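You operate a simulated robot arm through the tools that you are given. There is no shell and no other tool.

You run a simulated robot arm. Do the job below in one go: nothing can be reset, and whatever is moved stays where it is left.

JOB
Open the main water and balance flow glasses 1-3 at about the card's figure.

Only the result counts: the job must be done as asked and must still hold three seconds after the hand-in. Knocking over, shifting, dropping, spilling or breaking anything else fails it.

ROBOT AND FRAMES
A 6-joint arm with a three-finger gripper, fixed in place. Base frame: the origin is on the floor under the middle of its stand, x ahead of it, y to its left, z up. Lengths are in m, angles in rad, forces in N, time in s.
It reaches about 1.213 m from its shoulder. Its first joint turns from -2.897 to 2.897 rad. Payload 4.89 kg.
Tool frame: the origin (TCP) lies between the finger pads and is the grasp point; the fingertips stand 0.03 m ahead of it; z points along the fingers, y is the line along which they close. The gripper opens to 0.164 m; its body begins 0.125 m behind the TCP.
Orientation is that of the tool frame in the base frame, as a unit quaternion [x, y, z, w]. With the fingers straight down and closing along the base's y, the tool's x points along the base's -x, its y along +y and its z along -z.

CONTROLS
- The arm moves only by the tool drive_tool. Its argument "motion" is a list of rows, each an object of numbers (a shift or turn left out is 0, a gripper value left out holds the last): "dx", "dy", "dz": the shift along the tool's x, y, z in m; "rx", "ry", "rz": the turn, a rotation vector about the tool's x, y, z in rad. In form: [{"dx": .., "dy": .., "dz": .., "rx": .., "ry": .., "rz": ..}, ...]. A call has 1 to 20 rows; each row shifts and turns the commanded pose from where the row before left it, along the tool's axes as they then stand. "hand" is the closure in counts, from 0 (fully open) to 255 (shut), set as the call begins (left out, the last holds). Each row takes 0.2 s and may step no farther than 0.05 m and 0.15 rad from the row before; otherwise, or with a gripper value out of range, the whole call is refused. A pose out of reach is approached as far as the arm can. The call stops where the force on the tool passes 40 N (or 10 N more than at its start, if that is more) or the arm is blocked; 0.2 s more then pass. The fingers move at their own pace (about 0.108 m/s each) and stop on an object; they squeeze with about 33 N. The grip force told is the motor's: it shows also when the fingers shut on nothing. Time passes only in rows, and 0.2 s behind the last, so rows that do not move let the fingers close. It gives the time, the measured TCP pose, the force on the tool (base axes), the opening and the grip force at its end, in the units of the frame above (readings bear some noise), with the torque about the TCP (base axes, N m) and any sound that the robot's microphone picked up.
- Cameras (640 x 400 px; columns grow to the right, rows downward): "scene" is fixed at [0.2166, 0.6372, 1.5582]; the picture's right is [-0.90, -0.44, 0.00], its down [-0.10, 0.21, -0.97] and it looks along [0.43, -0.88, -0.23] (base axes); focal length 355 px, centre (320, 200). "wrist" rides on the gripper at [0.076, -0.002, -0.152] in the tool frame; the picture's right is [0.02, 1.00, 0.00], its down [-0.88, 0.02, -0.47] and it looks along [-0.47, 0.01, 0.88] (tool axes); focal length 247 px, centre (320, 200). There is no depth. A picture from a camera that has moved, and an enlarged one, comes with that camera's place and axes in the base frame and with its lens. The place of the scene camera against the robot may be out by one fixed shift of up to 0.025 m in any direction.
- capture(camera): a new picture of that camera. The clock stands still meanwhile.
- raise_lower(by): moves the trunk up (or, below 0, down) by that many m; the arm rides with it, the base frame stays. It gives what a move gives, with no picture.
- zoom(camera, box): a new picture of the part [left, top, right, bottom] of that camera's present view, enlarged. The clock stands still meanwhile.
- sign_off(): hands the job in; it is judged then, once.

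Nothing tells you positions but the pictures and the camera data. Unless the task says otherwise, let go and move clear before handing in.

The tools are called after "Request:" by a JSON object that holds its "method" and its "body". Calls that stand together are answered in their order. drive_tool: Moves the arm, as the interface text tells. Its arguments: {"type":"object","properties":{"motion":{"type":"array"},"hand":{"type":"number"}},"required":["motion"]} The other tools are called the same way: raise_lower (by) moves the trunk up or down; capture (camera) takes a picture; zoom (camera, box) takes an enlarged picture of a part of a camera's view; sign_off () hands the job in.

At the start:

```text
t: 0.0
tcp_pos: [0.5945, -0.2477, 1.4367]
ee_rot: [0.0, 1.0, 0.0, -0.001]
wrist_force: [-0.3, -0.8, -0.4]
moment: [-0.01, 0.0, 0.0]
grip_width: 0.1639
gripper_force: 0.0
trunk travel left (down, up): [-0.2, 0.19]
```

scene: 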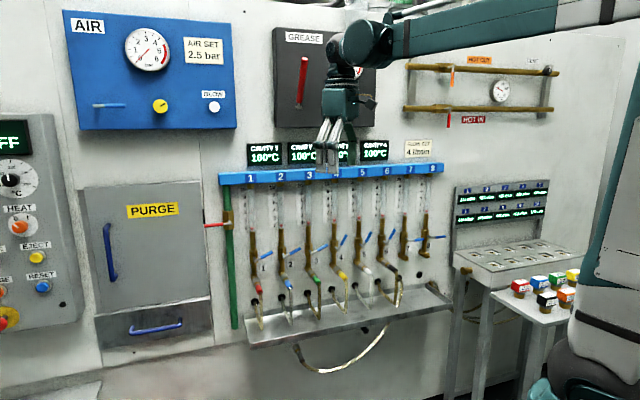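
wrist: 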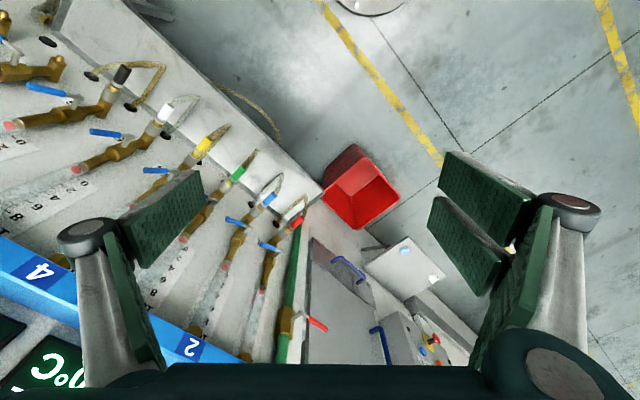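

I see a panel with flow glasses 1-8 under a blue manifold, a red-handled valve at left on a green riser (probably the main water), and a card "GLASS SET 4 l/min". I'll zoom in for details first.

Request:
{"method": "zoom", "body": {"camera": "scene", "box": [200, 130, 460, 292]}}

Request:
{"method": "zoom", "body": {"camera": "scene", "box": [200, 160, 330, 241]}}

Request:
{"method": "zoom", "body": {"camera": "scene", "box": [200, 220, 350, 340]}}

Request:
{"method": "zoom", "body": {"camera": "scene", "box": [330, 40, 570, 190]}}

Request:
{"method": "zoom", "body": {"camera": "wrist", "box": [160, 150, 340, 360]}}

```text
2.46 times, centred on (330, 211) of scene
camera zoom: at [0.2166, 0.6372, 1.5582], right [-0.9, -0.44, 0.0], down [-0.1, 0.21, -0.97], along [0.43, -0.88, -0.23], focal length 874 px, centre (295, 173)
```

zoom: 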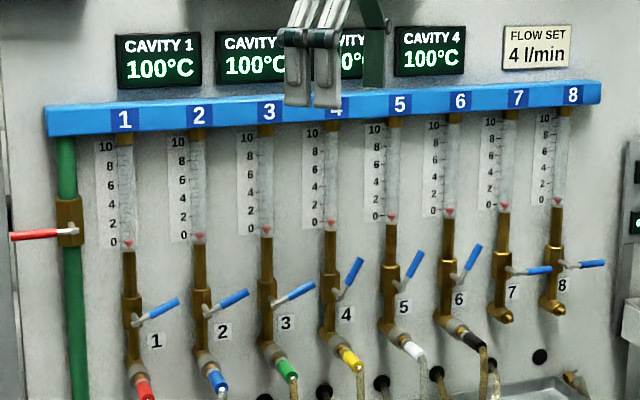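

```text
4.92 times, centred on (265, 200) of scene
camera zoom: at [0.2166, 0.6372, 1.5582], right [-0.9, -0.44, 0.0], down [-0.1, 0.21, -0.97], along [0.43, -0.88, -0.23], focal length 1749 px, centre (591, 198)
```

zoom: 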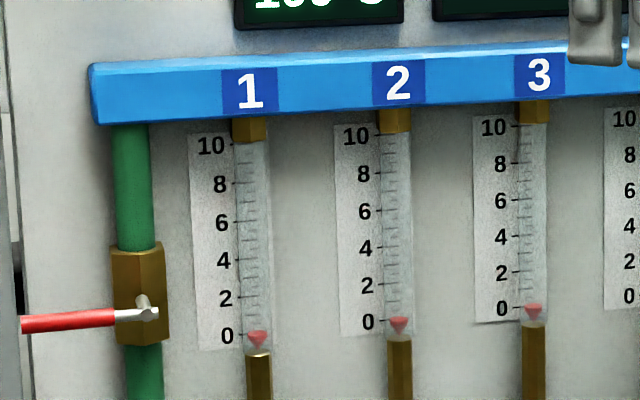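

```text
3.33 times, centred on (275, 280) of scene
camera zoom: at [0.2166, 0.6372, 1.5582], right [-0.9, -0.44, 0.0], down [-0.1, 0.21, -0.97], along [0.43, -0.88, -0.23], focal length 1184 px, centre (470, -67)
```

zoom: 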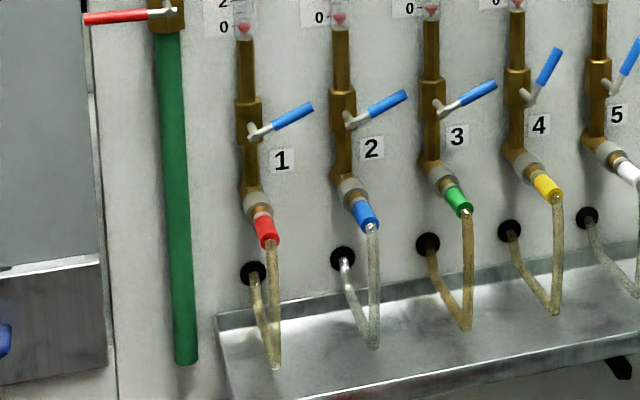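

```text
2.67 times, centred on (450, 115) of scene
camera zoom: at [0.2166, 0.6372, 1.5582], right [-0.9, -0.44, 0.0], down [-0.1, 0.21, -0.97], along [0.43, -0.88, -0.23], focal length 947 px, centre (-27, 427)
```

zoom: 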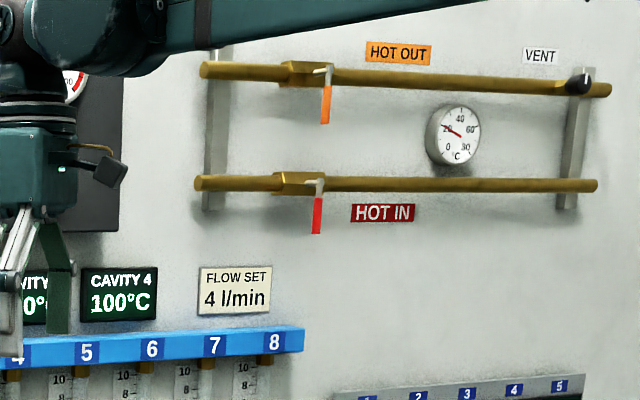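

```text
1.90 times, centred on (250, 255) of wrist
camera zoom: at [0.5187, -0.2516, 1.5872], right [-0.02, 1.0, 0.0], down [0.88, 0.02, 0.47], along [0.47, 0.01, -0.88], focal length 470 px, centre (453, 95)
```

zoom: 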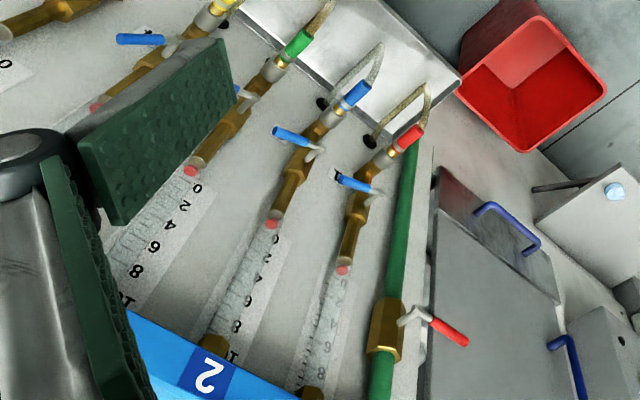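

The red lever on the green riser (main water, currently horizontal, so closed) sits near (1.055, -0.325, 1.20). The glass valve levers are around z≈1.06 on a wall running at 45°, and the card reads 4 l/min. I'll turn the tool to face the wall, in steps, with the fingers closed.

Request:
{"method": "drive_tool", "body": {"motion": [{"rx": 0.09776, "ry": 0.0405, "rz": -0.09776}, {"rx": 0.09776, "ry": 0.0405, "rz": -0.09776}, {"rx": 0.09776, "ry": 0.0405, "rz": -0.09776}, {"rx": 0.09776, "ry": 0.0405, "rz": -0.09776}, {"rx": 0.09776, "ry": 0.0405, "rz": -0.09776}, {"rx": 0.09776, "ry": 0.0405, "rz": -0.09776}], "hand": 255}}

Request:
{"method": "capture", "body": {"camera": "scene"}}

```text
t: 1.4
tcp_pos: [0.596, -0.2494, 1.4363]
ee_rot: [-0.284, 0.908, -0.284, -0.118]
wrist_force: [0.2, -1.1, -0.9]
moment: [0.07, 0.0, -0.03]
grip_width: 0.0002
gripper_force: 33.3
trunk travel left (down, up): [-0.2, 0.19]
```

```text
taken
```

scene: 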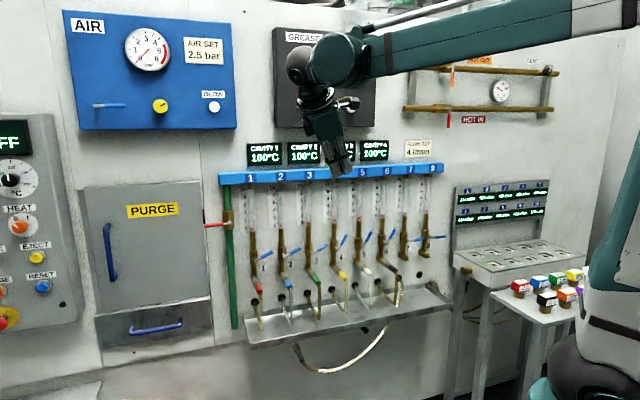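

The tool is turning as planned and the arm is clear. I'll continue the rotation.

Request:
{"method": "drive_tool", "body": {"motion": [{"rx": 0.09776, "ry": 0.0405, "rz": -0.09776}, {"rx": 0.09776, "ry": 0.0405, "rz": -0.09776}, {"rx": 0.09776, "ry": 0.0405, "rz": -0.09776}, {"rx": 0.09776, "ry": 0.0405, "rz": -0.09776}, {"rx": 0.09776, "ry": 0.0405, "rz": -0.09776}, {"rx": 0.09776, "ry": 0.0405, "rz": -0.09776}]}}

Request:
{"method": "capture", "body": {"camera": "scene"}}

```text
t: 2.8
tcp_pos: [0.5964, -0.2478, 1.435]
ee_rot: [-0.516, 0.649, -0.516, -0.214]
wrist_force: [0.7, 0.0, -0.9]
moment: [-0.01, 0.05, -0.11]
grip_width: 0.0001
gripper_force: 33.2
trunk travel left (down, up): [-0.2, 0.19]
```

```text
taken
```

scene: 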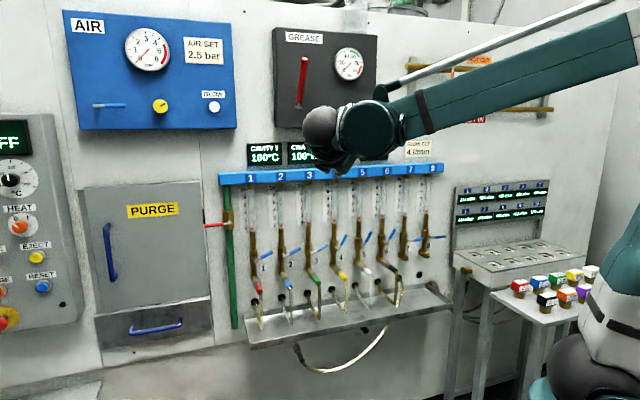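

Request:
{"method": "drive_tool", "body": {"motion": [{"rx": 0.09776, "ry": 0.0405, "rz": -0.09776}, {"rx": 0.09776, "ry": 0.0405, "rz": -0.09776}, {"rx": 0.09776, "ry": 0.0405, "rz": -0.09776}, {"rx": 0.09776, "ry": 0.0405, "rz": -0.09776}, {"rx": 0.09776, "ry": 0.0405, "rz": -0.09776}, {"rx": 0.09776, "ry": 0.0405, "rz": -0.09776}]}}

Request:
{"method": "capture", "body": {"camera": "scene"}}

Request:
{"method": "capture", "body": {"camera": "wrist"}}

```text
t: 4.2
tcp_pos: [0.5958, -0.2476, 1.4358]
ee_rot: [0.653, -0.27, 0.653, 0.272]
wrist_force: [0.3, -0.1, -0.8]
moment: [-0.02, 0.01, -0.09]
grip_width: 0.0
gripper_force: 32.7
trunk travel left (down, up): [-0.2, 0.19]
```

```text
taken
```

scene: 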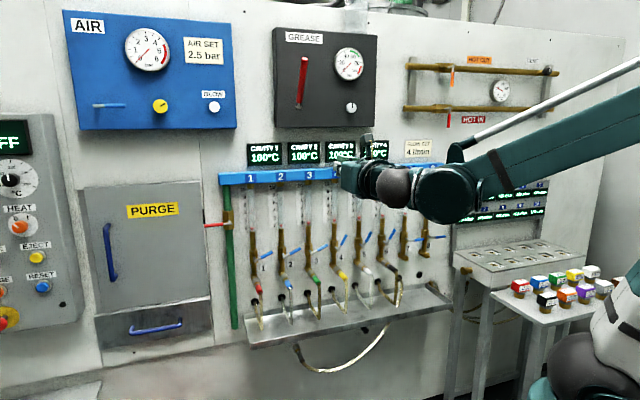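

```text
taken
camera wrist: at [0.4892, -0.1407, 1.5107], right [-0.71, -0.71, 0.02], down [-0.35, 0.32, -0.88], along [0.62, -0.63, -0.47], focal length 247 px, centre (320, 200)
```

wrist: 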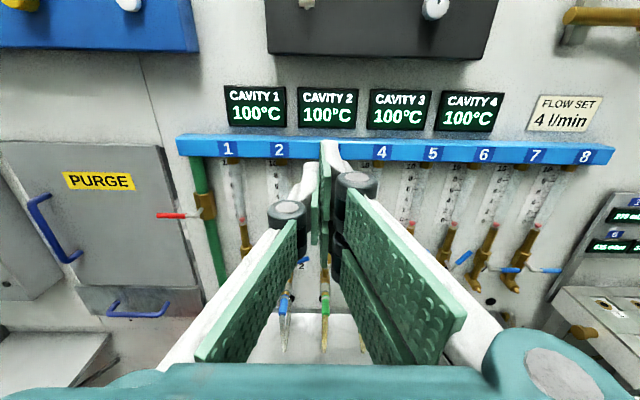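

The tool now faces the wall squarely. I'll lower it and slide right so the wrist camera gets a clear view of valves 1-3 and the main.

Request:
{"method": "drive_tool", "body": {"motion": [{"dx": -0.04, "dy": 0.02}, {"dx": -0.04, "dy": 0.02}, {"dx": -0.04, "dy": 0.02}, {"dx": -0.04, "dy": 0.02}, {"dx": -0.04, "dy": 0.02}]}}

Request:
{"method": "capture", "body": {"camera": "scene"}}

Request:
{"method": "capture", "body": {"camera": "wrist"}}

Request:
{"method": "zoom", "body": {"camera": "wrist", "box": [60, 80, 320, 300]}}

```text
t: 5.4
tcp_pos: [0.5223, -0.3216, 1.2367]
ee_rot: [0.653, -0.271, 0.653, 0.271]
wrist_force: [0.7, 0.6, -0.1]
moment: [-0.04, -0.01, -0.04]
grip_width: 0.0
gripper_force: 33.3
trunk travel left (down, up): [-0.2, 0.19]
```

```text
taken
```

scene: 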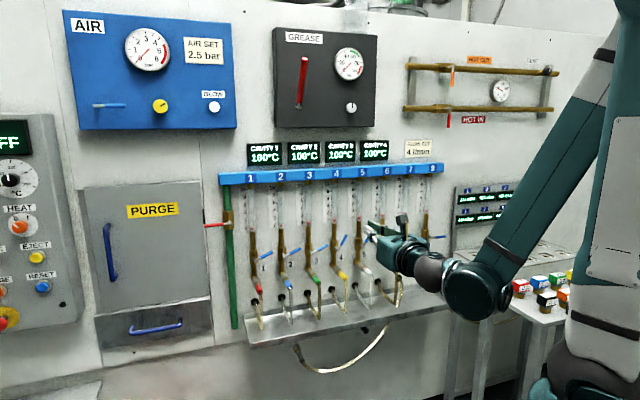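

```text
taken
camera wrist: at [0.4164, -0.2137, 1.312], right [-0.71, -0.71, 0.02], down [-0.35, 0.32, -0.88], along [0.62, -0.63, -0.47], focal length 247 px, centre (320, 200)
```

wrist: 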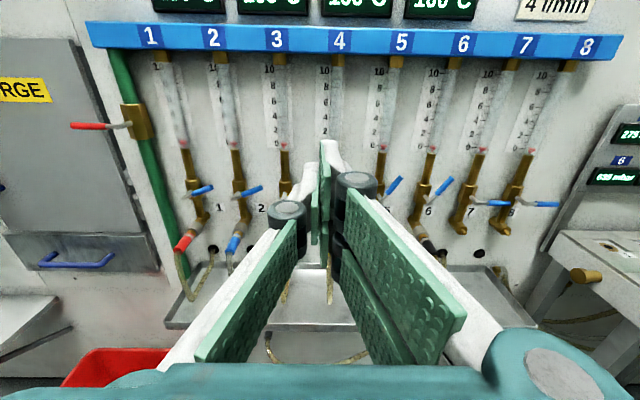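

```text
1.82 times, centred on (190, 190) of wrist
camera zoom: at [0.4164, -0.2137, 1.312], right [-0.71, -0.71, 0.02], down [-0.35, 0.32, -0.88], along [0.62, -0.63, -0.47], focal length 449 px, centre (556, 218)
```

zoom: 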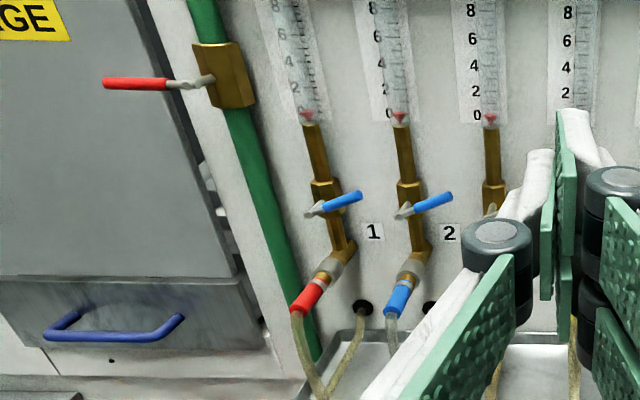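

The tool faces the valves and the view is clear. I'll look more closely at the main lever, the cabinet edge and the levers before touching anything.

Request:
{"method": "zoom", "body": {"camera": "scene", "box": [190, 165, 270, 235]}}

Request:
{"method": "zoom", "body": {"camera": "wrist", "box": [50, 60, 200, 180]}}

Request:
{"method": "zoom", "body": {"camera": "wrist", "box": [150, 130, 310, 260]}}

Request:
{"method": "zoom", "body": {"camera": "scene", "box": [240, 220, 330, 290]}}

Request:
{"method": "zoom", "body": {"camera": "wrist", "box": [230, 120, 430, 280]}}

```text
5.71 times, centred on (230, 200) of scene
camera zoom: at [0.2166, 0.6372, 1.5582], right [-0.9, -0.44, 0.0], down [-0.1, 0.21, -0.97], along [0.43, -0.88, -0.23], focal length 2030 px, centre (834, 200)
```

zoom: 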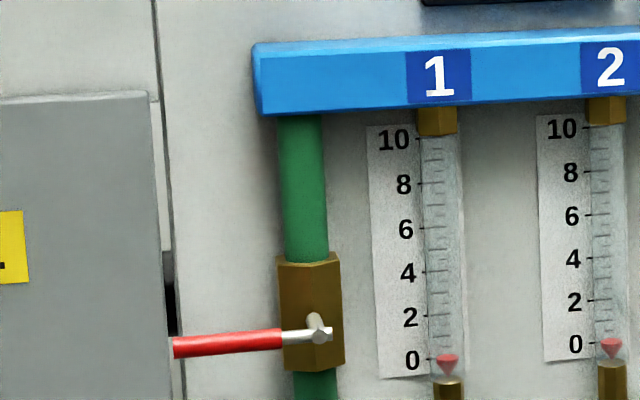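

```text
3.33 times, centred on (125, 120) of wrist
camera zoom: at [0.4164, -0.2137, 1.312], right [-0.71, -0.71, 0.02], down [-0.35, 0.32, -0.88], along [0.62, -0.63, -0.47], focal length 823 px, centre (970, 467)
```

zoom: 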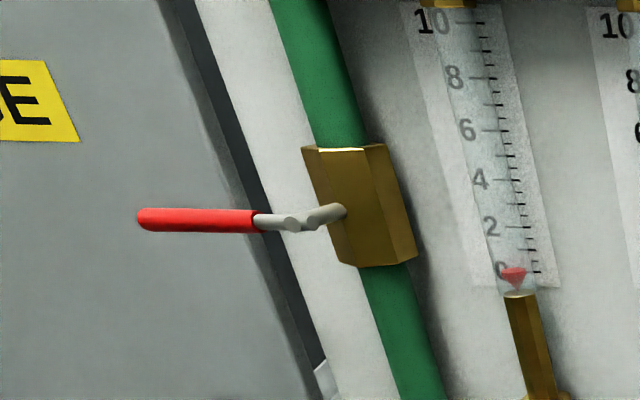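

```text
3.08 times, centred on (230, 195) of wrist
camera zoom: at [0.4164, -0.2137, 1.312], right [-0.71, -0.71, 0.02], down [-0.35, 0.32, -0.88], along [0.62, -0.63, -0.47], focal length 760 px, centre (597, 215)
```

zoom: 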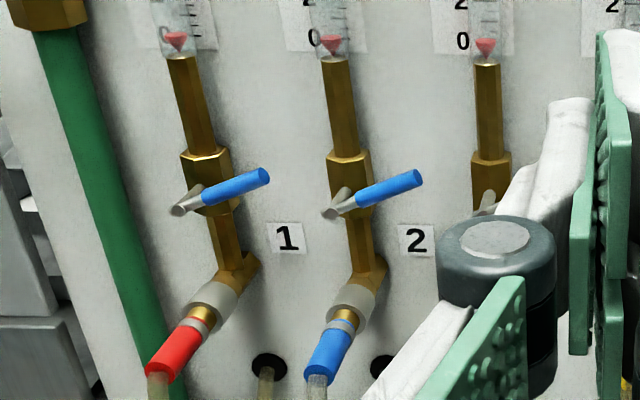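

```text
5.71 times, centred on (285, 255) of scene
camera zoom: at [0.2166, 0.6372, 1.5582], right [-0.9, -0.44, 0.0], down [-0.1, 0.21, -0.97], along [0.43, -0.88, -0.23], focal length 2030 px, centre (520, -114)
```

zoom: 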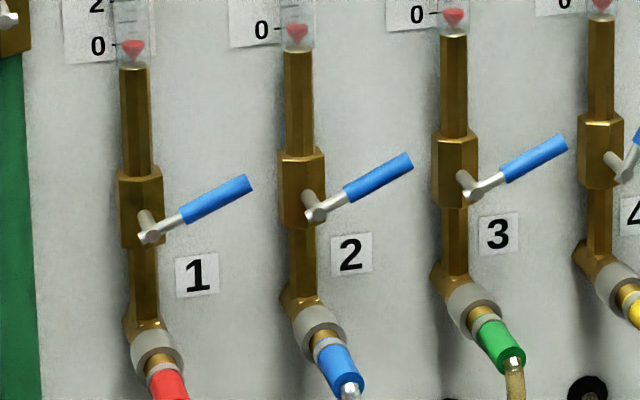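

```text
2.50 times, centred on (330, 200) of wrist
camera zoom: at [0.4164, -0.2137, 1.312], right [-0.71, -0.71, 0.02], down [-0.35, 0.32, -0.88], along [0.62, -0.63, -0.47], focal length 617 px, centre (295, 200)
```

zoom: 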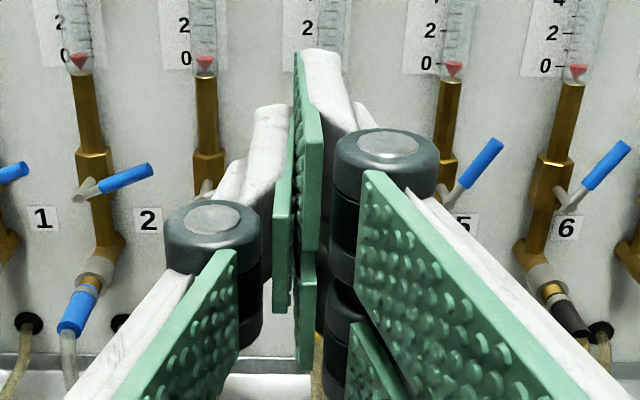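

The main lever pivots near z≈1.209 and points left. It most likely opens counter-clockwise (downward), the same way the glass valves open. I'll move in front of it, above the lever, staying well off the wall.

Request:
{"method": "drive_tool", "body": {"motion": [{"dx": 0.004, "dy": -0.0434}, {"dx": 0.004, "dy": -0.0434}, {"dx": 0.004, "dy": -0.0434}, {"dx": 0.004, "dy": -0.0434}, {"dx": 0.004, "dy": -0.0434}, {"dx": 0.004, "dy": -0.0434}, {"dx": 0.004, "dy": -0.0434}, {"dx": 0.004, "dy": -0.0434}, {"dx": 0.004, "dy": -0.0434}, {"dx": 0.004, "dy": -0.0434}]}}

Request:
{"method": "capture", "body": {"camera": "scene"}}

Request:
{"method": "capture", "body": {"camera": "wrist"}}

```text
t: 7.6
tcp_pos: [0.8264, -0.0121, 1.2757]
ee_rot: [0.653, -0.271, 0.653, 0.27]
wrist_force: [-1.3, -0.8, 0.7]
moment: [0.1, 0.11, 0.23]
grip_width: 0.0
gripper_force: 32.8
trunk travel left (down, up): [-0.2, 0.19]
```

```text
taken
```

scene: 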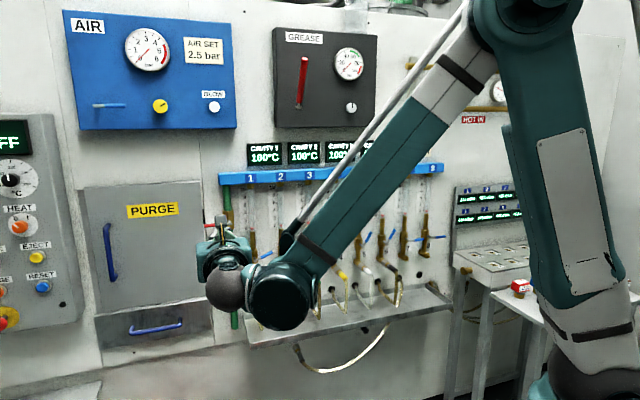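

```text
taken
camera wrist: at [0.7213, 0.0966, 1.3515], right [-0.71, -0.71, 0.02], down [-0.35, 0.32, -0.88], along [0.62, -0.63, -0.47], focal length 247 px, centre (320, 200)
```

wrist: 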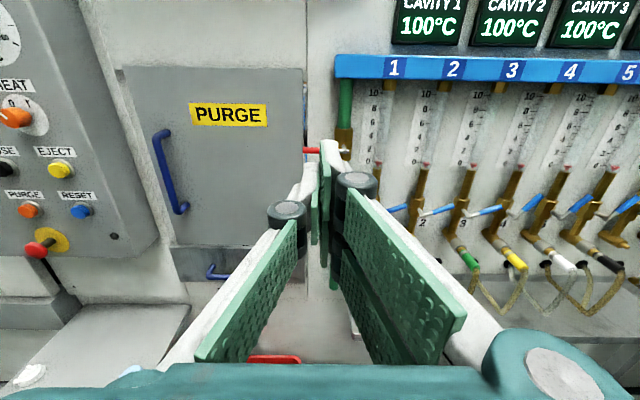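

The lever tip shows at (s≈-0.607, z≈1.209), matching my estimate. One more close look, then I'll advance with the fingertips above the lever.

Request:
{"method": "zoom", "body": {"camera": "wrist", "box": [260, 90, 420, 190]}}

Request:
{"method": "drive_tool", "body": {"motion": [{"dz": 0.045}, {"dz": 0.045}, {"dz": 0.045}, {"dz": 0.045}, {"dz": 0.045}]}}

Request:
{"method": "capture", "body": {"camera": "wrist"}}

Request:
{"method": "capture", "body": {"camera": "scene"}}

```text
4.00 times, centred on (340, 140) of wrist
camera zoom: at [0.7213, 0.0966, 1.3515], right [-0.71, -0.71, 0.02], down [-0.35, 0.32, -0.88], along [0.62, -0.63, -0.47], focal length 988 px, centre (240, 440)
```

zoom: 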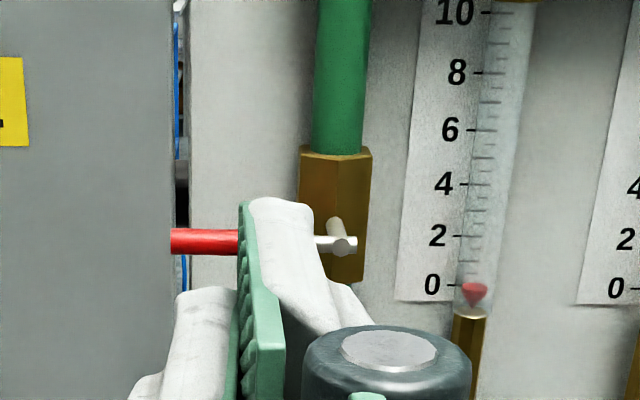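

```text
t: 8.8
tcp_pos: [0.9895, -0.1714, 1.2768]
ee_rot: [0.653, -0.271, 0.654, 0.271]
wrist_force: [-2.2, 1.6, 1.5]
moment: [0.09, 0.16, -0.02]
grip_width: 0.0
gripper_force: 32.9
trunk travel left (down, up): [-0.2, 0.19]
```

```text
taken
camera wrist: at [0.8836, -0.064, 1.3515], right [-0.71, -0.71, 0.02], down [-0.35, 0.32, -0.88], along [0.62, -0.63, -0.47], focal length 247 px, centre (320, 200)
```

wrist: 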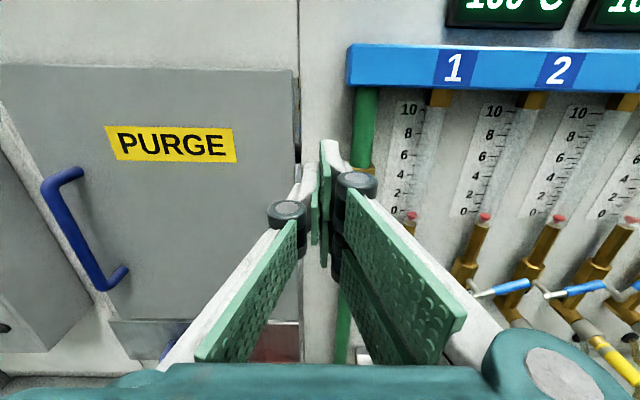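

```text
taken
```

scene: 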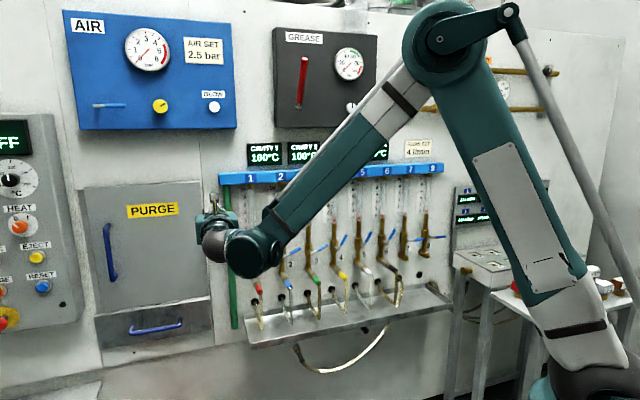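

Clear of the manifold and cabinet. I'll advance so the fingertips reach just past the lever's plane, still above it.

Request:
{"method": "drive_tool", "body": {"motion": [{"dz": 0.03, "dy": -0.004}, {"dz": 0.03, "dy": -0.003}, {"dz": 0.026}]}}

Request:
{"method": "capture", "body": {"camera": "wrist"}}

Request:
{"method": "zoom", "body": {"camera": "scene", "box": [170, 160, 290, 260]}}

```text
t: 9.6
tcp_pos: [1.0549, -0.2274, 1.2761]
ee_rot: [0.653, -0.272, 0.653, 0.271]
wrist_force: [-0.6, 0.5, 0.6]
moment: [0.05, 0.08, 0.02]
grip_width: 0.0
gripper_force: 33.2
trunk travel left (down, up): [-0.2, 0.19]
```

```text
taken
camera wrist: at [0.9489, -0.1199, 1.3511], right [-0.71, -0.71, 0.02], down [-0.35, 0.32, -0.88], along [0.62, -0.63, -0.47], focal length 247 px, centre (320, 200)
```

wrist: 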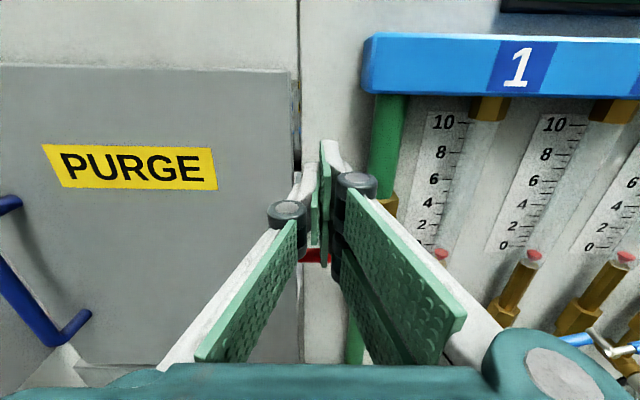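

```text
4.00 times, centred on (230, 210) of scene
camera zoom: at [0.2166, 0.6372, 1.5582], right [-0.9, -0.44, 0.0], down [-0.1, 0.21, -0.97], along [0.43, -0.88, -0.23], focal length 1421 px, centre (680, 160)
```

zoom: 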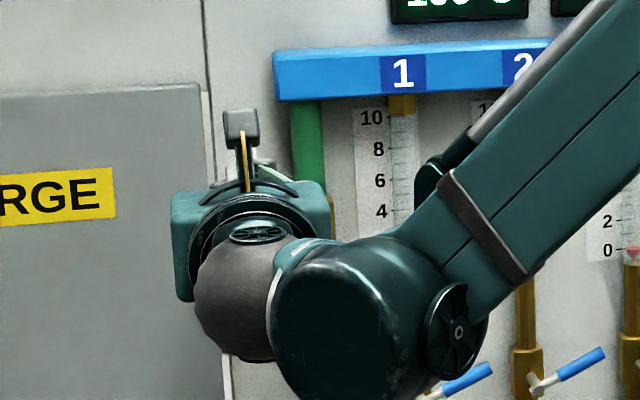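

The fingers are above the red lever with nothing else near. I'll press down gently and watch the force to confirm the opening direction.

Request:
{"method": "drive_tool", "body": {"motion": [{"dx": -0.01}, {"dx": -0.01}, {"dx": -0.007}, {"dx": -0.0084, "dy": -0.0065}, {"dx": -0.0106, "dy": -0.005}]}}

Request:
{"method": "capture", "body": {"camera": "wrist"}}

Request:
{"method": "zoom", "body": {"camera": "scene", "box": [170, 160, 290, 260]}}

```text
t: 10.8
tcp_pos: [1.0606, -0.2227, 1.2405]
ee_rot: [0.651, -0.269, 0.655, 0.273]
wrist_force: [-8.5, -3.0, 32.3]
moment: [-0.61, -0.08, -0.1]
grip_width: 0.0
gripper_force: 33.4
trunk travel left (down, up): [-0.2, 0.19]
stopped in row 5: the force on the tool passed its limit at 53 N (the readings are from after the stop); the commanded pose is now the measured one
```

```text
taken
camera wrist: at [0.9546, -0.114, 1.3147], right [-0.71, -0.7, 0.02], down [-0.35, 0.32, -0.88], along [0.61, -0.64, -0.47], focal length 247 px, centre (320, 200)
```

wrist: 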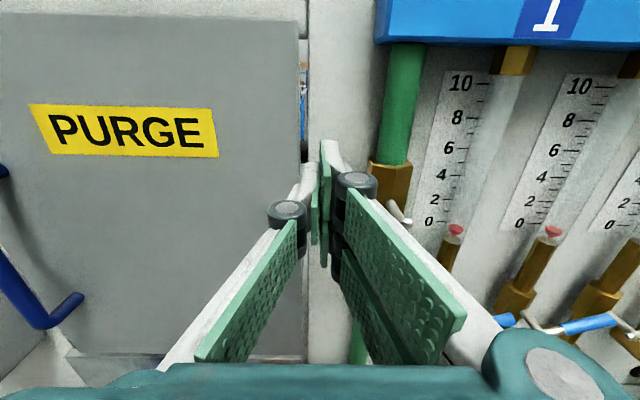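

```text
4.00 times, centred on (230, 210) of scene
camera zoom: at [0.2166, 0.6372, 1.5582], right [-0.9, -0.44, 0.0], down [-0.1, 0.21, -0.97], along [0.43, -0.88, -0.23], focal length 1421 px, centre (680, 160)
```

zoom: 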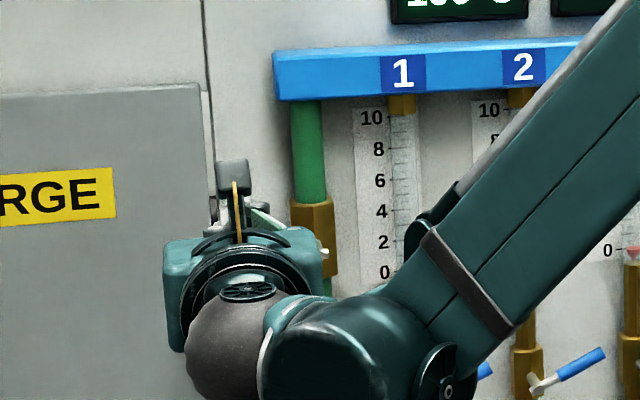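

The lever doesn't give downward: about 32 N and no movement, so it's against its stop. It must open upward. I'll lift off, back out and come in from below.

Request:
{"method": "drive_tool", "body": {"motion": [{"dx": 0.015}, {"dx": 0.015}, {"dz": -0.035}, {"dz": -0.035}]}}

Request:
{"method": "capture", "body": {"camera": "wrist"}}

Request:
{"method": "zoom", "body": {"camera": "wrist", "box": [270, 130, 430, 250]}}

```text
t: 11.8
tcp_pos: [1.014, -0.1744, 1.2654]
ee_rot: [0.653, -0.27, 0.653, 0.273]
wrist_force: [1.4, -2.0, -1.5]
moment: [-0.1, -0.1, 0.01]
grip_width: 0.0
gripper_force: 33.2
trunk travel left (down, up): [-0.2, 0.19]
```

```text
taken
camera wrist: at [0.9079, -0.0653, 1.3413], right [-0.71, -0.7, 0.02], down [-0.35, 0.32, -0.88], along [0.61, -0.63, -0.47], focal length 247 px, centre (320, 200)
```

wrist: 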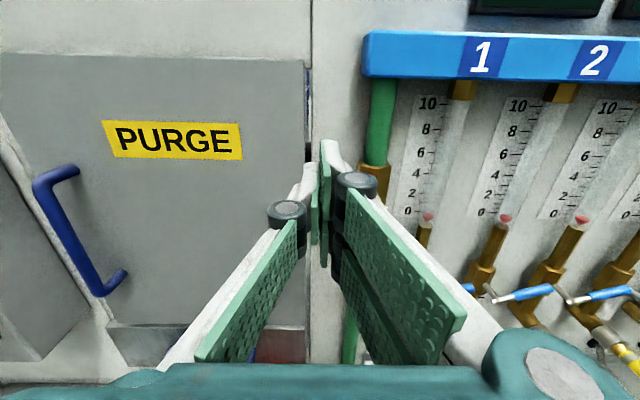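

```text
3.33 times, centred on (350, 190) of wrist
camera zoom: at [0.9079, -0.0653, 1.3413], right [-0.71, -0.7, 0.02], down [-0.35, 0.32, -0.88], along [0.61, -0.63, -0.47], focal length 823 px, centre (220, 233)
```

zoom: 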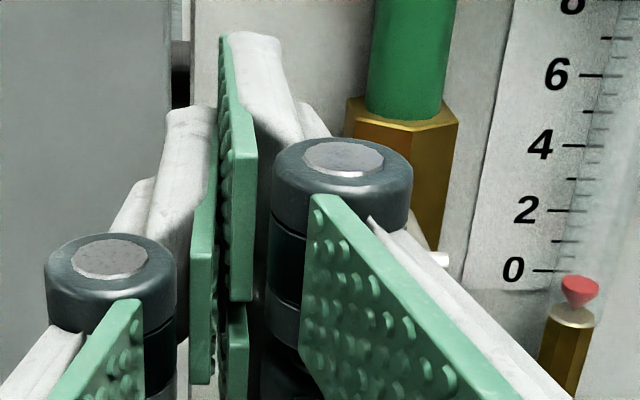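

Nothing new on the glasses. I'll drop in front of the lever to a spot below it and check that it's unchanged.

Request:
{"method": "drive_tool", "body": {"motion": [{"dz": -0.02, "dx": -0.02}, {"dx": -0.035}, {"dx": -0.035}, {"dx": -0.035}]}}

Request:
{"method": "capture", "body": {"camera": "wrist"}}

Request:
{"method": "zoom", "body": {"camera": "wrist", "box": [260, 80, 420, 180]}}

Request:
{"method": "zoom", "body": {"camera": "scene", "box": [170, 160, 290, 260]}}

```text
t: 12.8
tcp_pos: [0.9996, -0.1608, 1.1444]
ee_rot: [0.652, -0.271, 0.653, 0.273]
wrist_force: [-0.9, 0.3, 0.5]
moment: [0.04, 0.06, 0.07]
grip_width: 0.0
gripper_force: 32.7
trunk travel left (down, up): [-0.2, 0.19]
```

```text
taken
camera wrist: at [0.8932, -0.0522, 1.2182], right [-0.71, -0.7, 0.02], down [-0.35, 0.32, -0.88], along [0.61, -0.63, -0.47], focal length 247 px, centre (320, 200)
```

wrist: 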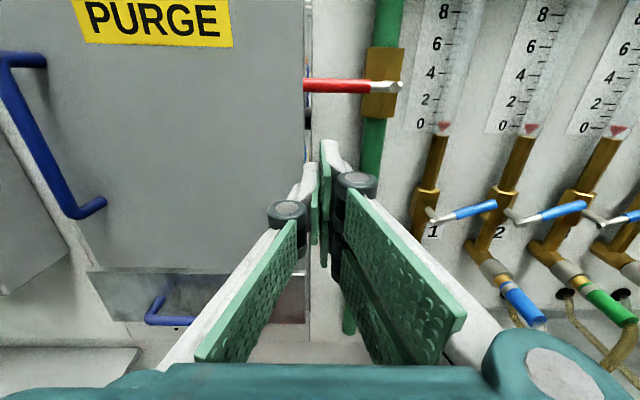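

```text
4.00 times, centred on (340, 130) of wrist
camera zoom: at [0.8932, -0.0522, 1.2182], right [-0.71, -0.7, 0.02], down [-0.35, 0.32, -0.88], along [0.61, -0.63, -0.47], focal length 988 px, centre (240, 480)
```

zoom: 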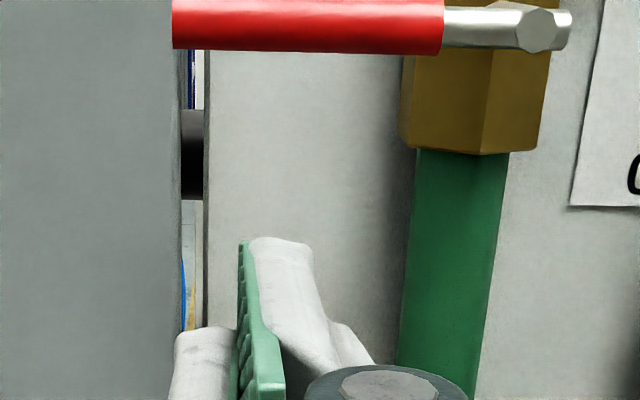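

```text
4.00 times, centred on (230, 210) of scene
camera zoom: at [0.2166, 0.6372, 1.5582], right [-0.9, -0.44, 0.0], down [-0.1, 0.21, -0.97], along [0.43, -0.88, -0.23], focal length 1421 px, centre (680, 160)
```

zoom: 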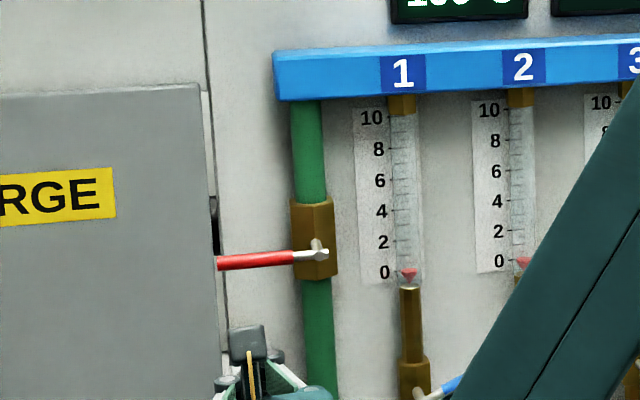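

The lever is unchanged and horizontal, with the fingertips now below it. I'll advance under it and push upward along its arc.

Request:
{"method": "drive_tool", "body": {"motion": [{"dz": 0.029, "dy": -0.002}, {"dz": 0.029, "dy": -0.002}, {"dz": 0.0285, "dy": -0.0025}, {"dx": 0.0135}, {"dx": 0.0135}, {"dx": 0.008, "dy": 0.0003}, {"dx": 0.008, "dy": 0.0003}, {"dx": 0.008, "dy": 0.0023}, {"dx": 0.0075, "dy": 0.0024}]}}

Request:
{"method": "capture", "body": {"camera": "wrist"}}

Request:
{"method": "zoom", "body": {"camera": "scene", "box": [170, 160, 290, 260]}}

```text
t: 14.8
tcp_pos: [1.0613, -0.2205, 1.2013]
ee_rot: [0.652, -0.271, 0.653, 0.273]
wrist_force: [1.1, 1.4, -1.4]
moment: [-0.03, -0.03, -0.02]
grip_width: 0.0001
gripper_force: 32.7
trunk travel left (down, up): [-0.2, 0.19]
```

```text
taken
camera wrist: at [0.9557, -0.111, 1.2752], right [-0.71, -0.7, 0.02], down [-0.35, 0.32, -0.88], along [0.61, -0.63, -0.47], focal length 247 px, centre (320, 200)
```

wrist: 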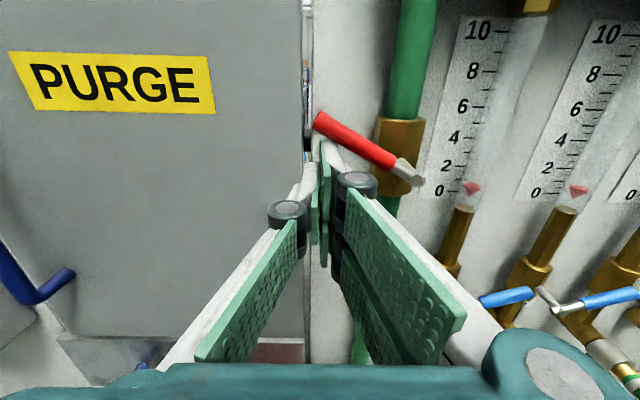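

```text
4.00 times, centred on (230, 210) of scene
camera zoom: at [0.2166, 0.6372, 1.5582], right [-0.9, -0.44, 0.0], down [-0.1, 0.21, -0.97], along [0.43, -0.88, -0.23], focal length 1421 px, centre (680, 160)
```

zoom: 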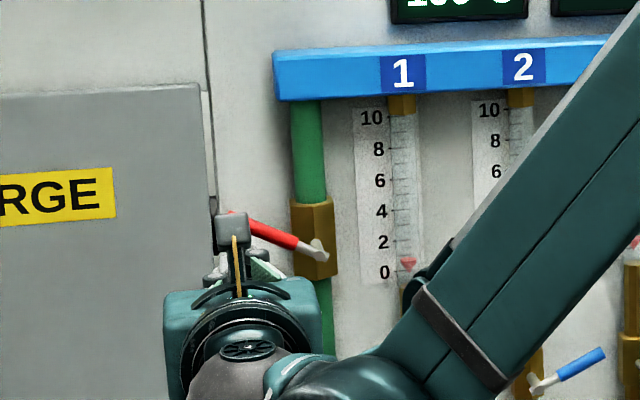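

The lever lifts easily (about 30° now) and float 1 has begun to rise, so up is open. I'll continue the arc toward vertical.

Request:
{"method": "drive_tool", "body": {"motion": [{"dx": 0.0075, "dy": 0.004}, {"dx": 0.0066, "dy": 0.0048}, {"dx": 0.0059, "dy": 0.0056}, {"dx": 0.0052, "dy": 0.0063}, {"dx": 0.0043, "dy": 0.0069}, {"dx": 0.0033, "dy": 0.0074}, {"dx": 0.0024, "dy": 0.0079}]}}

Request:
{"method": "capture", "body": {"camera": "wrist"}}

Request:
{"method": "zoom", "body": {"camera": "scene", "box": [170, 160, 290, 260]}}

```text
t: 16.4
tcp_pos: [1.0293, -0.2485, 1.2343]
ee_rot: [0.652, -0.271, 0.653, 0.273]
wrist_force: [0.3, 0.2, 1.1]
moment: [-0.02, 0.03, 0.03]
grip_width: 0.0001
gripper_force: 33.6
trunk travel left (down, up): [-0.2, 0.19]
```

```text
taken
camera wrist: at [0.9244, -0.1407, 1.3102], right [-0.71, -0.7, 0.02], down [-0.35, 0.32, -0.88], along [0.61, -0.63, -0.47], focal length 247 px, centre (320, 200)
```

wrist: 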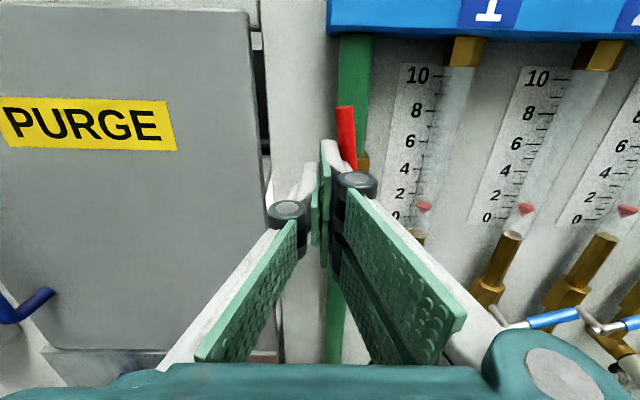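

```text
4.00 times, centred on (230, 210) of scene
camera zoom: at [0.2166, 0.6372, 1.5582], right [-0.9, -0.44, 0.0], down [-0.1, 0.21, -0.97], along [0.43, -0.88, -0.23], focal length 1421 px, centre (680, 160)
```

zoom: 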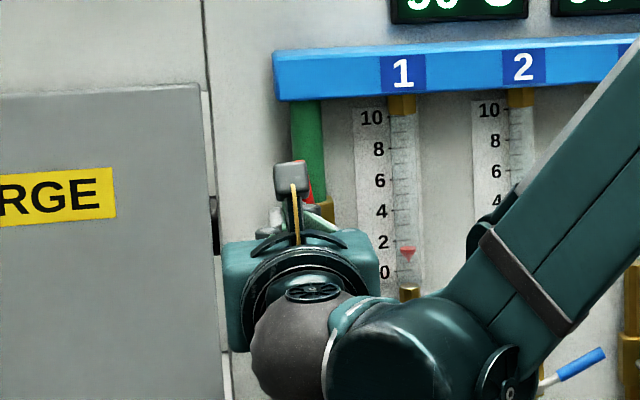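

The lever is nearly vertical and the flows are rising. I'll nudge it gently on to its stop.

Request:
{"method": "drive_tool", "body": {"motion": [{"dy": 0.005, "dx": 0.001}, {"dy": 0.004}, {"dy": 0.003}]}}

Request:
{"method": "zoom", "body": {"camera": "wrist", "box": [280, 60, 440, 220]}}

```text
t: 17.2
tcp_pos: [1.0237, -0.2554, 1.2369]
ee_rot: [0.653, -0.269, 0.654, 0.272]
wrist_force: [13.9, 8.9, 6.5]
moment: [-0.13, -0.06, 0.35]
grip_width: 0.0
gripper_force: 32.8
trunk travel left (down, up): [-0.2, 0.19]
```

```text
2.50 times, centred on (360, 140) of wrist
camera zoom: at [0.9174, -0.1477, 1.3117], right [-0.71, -0.71, 0.03], down [-0.35, 0.32, -0.88], along [0.61, -0.63, -0.47], focal length 617 px, centre (220, 350)
```

zoom: 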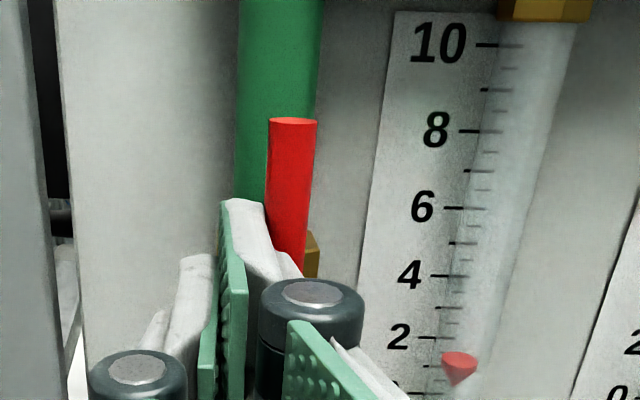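

There's a 16 N reaction, so the lever is at its open stop and stands vertical. I'll back off to the left, then away from the wall, and check the glasses.

Request:
{"method": "drive_tool", "body": {"motion": [{"dy": -0.015}, {"dy": -0.01}, {"dz": -0.045}, {"dz": -0.045}, {"dz": -0.045}, {"dz": -0.045}]}}

Request:
{"method": "capture", "body": {"camera": "wrist"}}

Request:
{"method": "capture", "body": {"camera": "scene"}}

Request:
{"method": "zoom", "body": {"camera": "wrist", "box": [300, 40, 640, 250]}}

```text
t: 18.6
tcp_pos: [0.9159, -0.1143, 1.2356]
ee_rot: [0.653, -0.27, 0.653, 0.273]
wrist_force: [1.2, -0.7, -0.6]
moment: [-0.05, -0.06, 0.04]
grip_width: 0.0
gripper_force: 33.0
trunk travel left (down, up): [-0.2, 0.19]
```

```text
taken
camera wrist: at [0.8089, -0.0058, 1.3108], right [-0.71, -0.7, 0.02], down [-0.35, 0.32, -0.88], along [0.61, -0.63, -0.47], focal length 247 px, centre (320, 200)
```

wrist: 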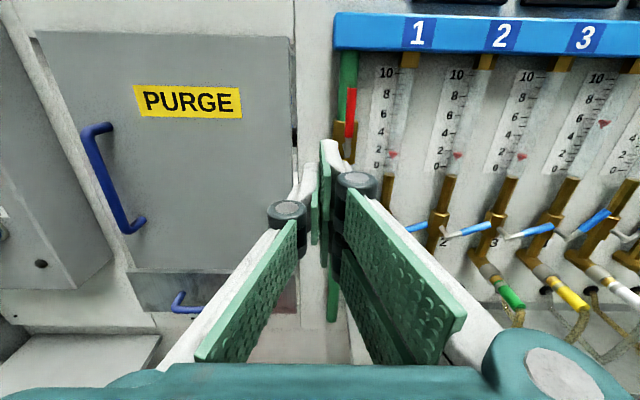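

```text
taken
```

scene: 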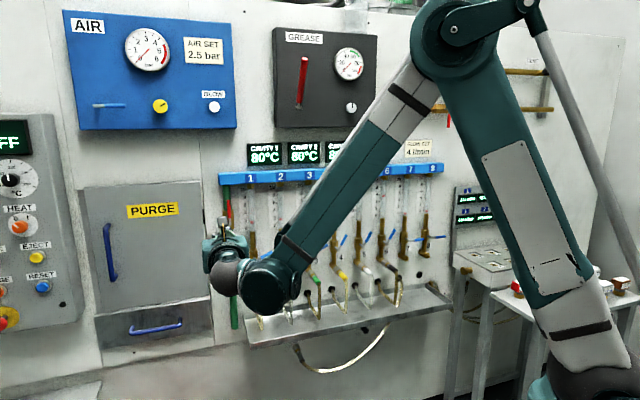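

```text
1.88 times, centred on (470, 145) of wrist
camera zoom: at [0.8089, -0.0058, 1.3108], right [-0.71, -0.7, 0.02], down [-0.35, 0.32, -0.88], along [0.61, -0.63, -0.47], focal length 465 px, centre (38, 304)
```

zoom: 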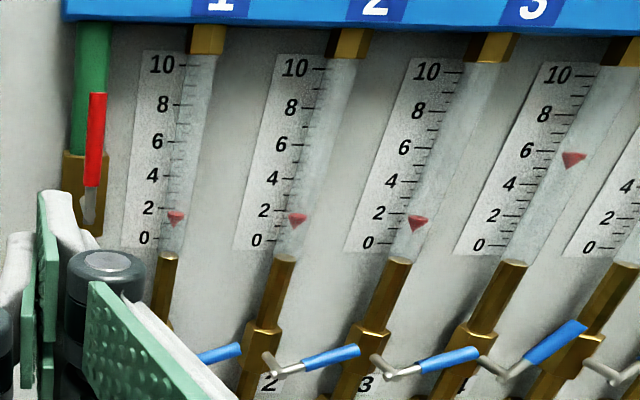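

Main is fully open. Glasses 1-3 read about 1.6 while glass 4 reads about 6, so levers 1-3 need opening further counter-clockwise (upward). I'll move to a standoff below lever 1, clear of the hoses.

Request:
{"method": "drive_tool", "body": {"motion": [{"dx": -0.037, "dy": 0.03}, {"dx": -0.037, "dy": 0.03}, {"dx": -0.037, "dy": 0.03}, {"dx": -0.037, "dy": 0.03}, {"dx": -0.037, "dy": 0.03}, {"dx": -0.037, "dy": 0.031}]}}

Request:
{"method": "capture", "body": {"camera": "wrist"}}

Request:
{"method": "capture", "body": {"camera": "scene"}}

Request:
{"method": "zoom", "body": {"camera": "scene", "box": [220, 160, 350, 300]}}

```text
t: 20.0
tcp_pos: [0.8384, -0.2414, 1.0795]
ee_rot: [0.653, -0.271, 0.652, 0.274]
wrist_force: [-0.4, 0.4, 0.0]
moment: [-0.07, 0.03, -0.1]
grip_width: 0.0
gripper_force: 33.5
out of reach, approached as far as the arm can: row 5, 6
trunk travel left (down, up): [-0.2, 0.19]
```

```text
taken
camera wrist: at [0.7328, -0.133, 1.155], right [-0.71, -0.7, 0.02], down [-0.35, 0.32, -0.88], along [0.61, -0.63, -0.47], focal length 247 px, centre (320, 200)
```

wrist: 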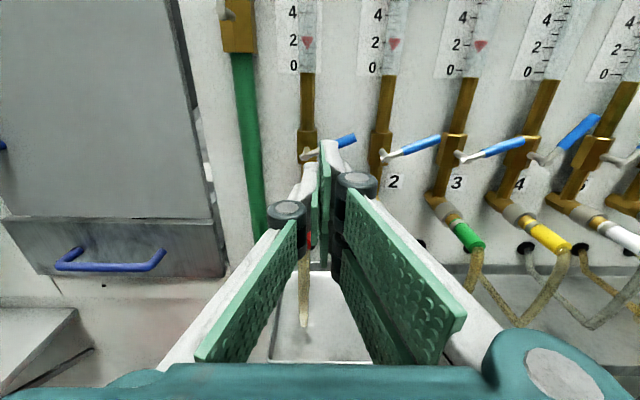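

```text
taken
```

scene: 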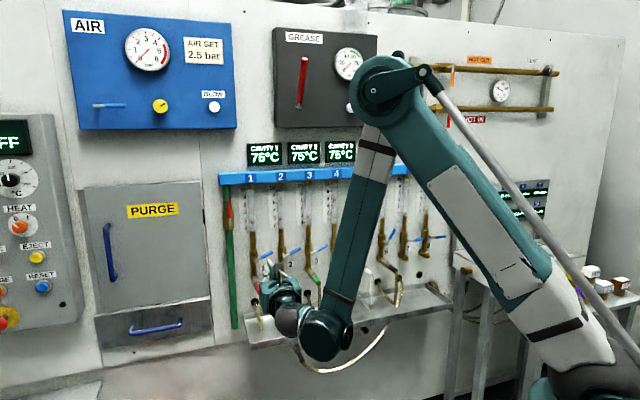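

```text
2.86 times, centred on (285, 230) of scene
camera zoom: at [0.2166, 0.6372, 1.5582], right [-0.9, -0.44, 0.0], down [-0.1, 0.21, -0.97], along [0.43, -0.88, -0.23], focal length 1015 px, centre (420, 114)
```

zoom: 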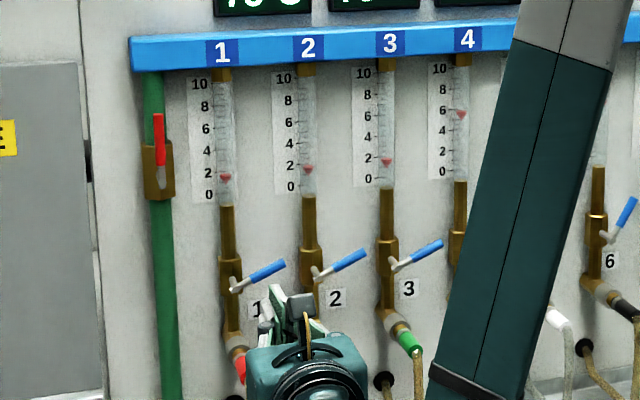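

The arm can't go lower from this trunk height. I'll back out, rise a little and lower the trunk for better reach. Glasses 1-3 still read about 1.6.

Request:
{"method": "drive_tool", "body": {"motion": [{"dz": -0.04}, {"dz": -0.04, "dx": 0.03}, {"dz": -0.02, "dx": 0.04}, {"dx": 0.04}]}}

Request:
{"method": "capture", "body": {"camera": "scene"}}

```text
t: 21.0
tcp_pos: [0.7779, -0.169, 1.2045]
ee_rot: [0.652, -0.27, 0.653, 0.273]
wrist_force: [1.5, 1.0, -0.7]
moment: [-0.05, -0.05, -0.16]
grip_width: 0.0001
gripper_force: 32.9
out of reach, approached as far as the arm can: row 1
trunk travel left (down, up): [-0.2, 0.19]
```

```text
taken
```

scene: 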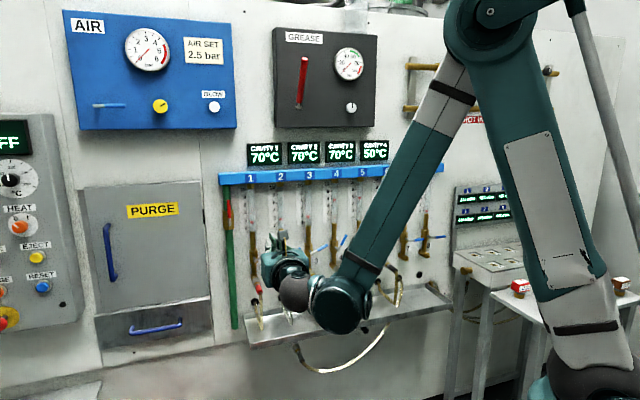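

Clear of the panel now. Lowering the trunk 0.15 m.

Request:
{"method": "raise_lower", "body": {"by": -0.15}}

Request:
{"method": "capture", "body": {"camera": "scene"}}

Request:
{"method": "capture", "body": {"camera": "wrist"}}

```text
t: 22.7
tcp_pos: [0.777, -0.1712, 1.0541]
ee_rot: [0.652, -0.271, 0.653, 0.273]
wrist_force: [0.6, -0.2, 0.2]
moment: [0.0, 0.05, 0.0]
grip_width: 0.0
gripper_force: 33.0
trunk travel left (down, up): [-0.05, 0.34]
```

```text
taken
```

scene: 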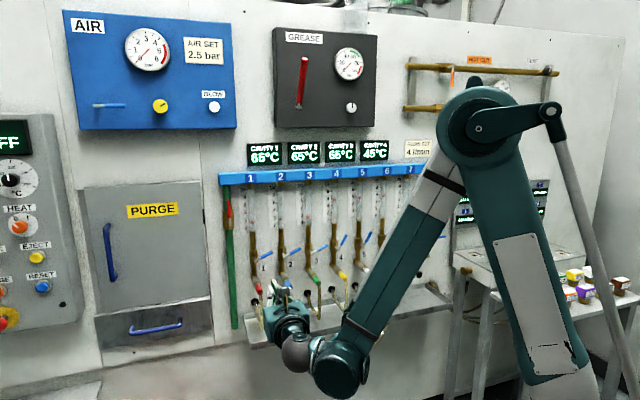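

```text
taken
camera wrist: at [0.6706, -0.0621, 1.129], right [-0.71, -0.7, 0.02], down [-0.35, 0.32, -0.88], along [0.61, -0.63, -0.47], focal length 247 px, centre (320, 200)
```

wrist: 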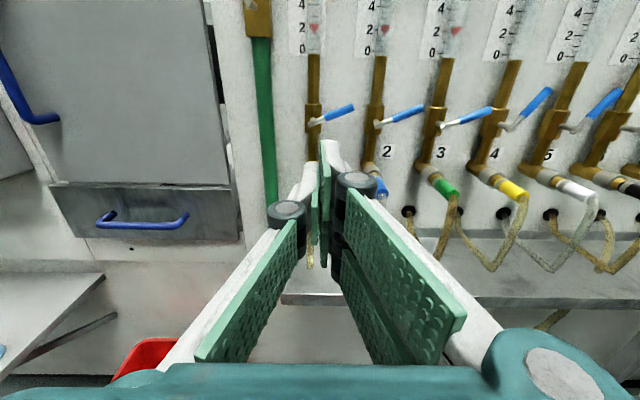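

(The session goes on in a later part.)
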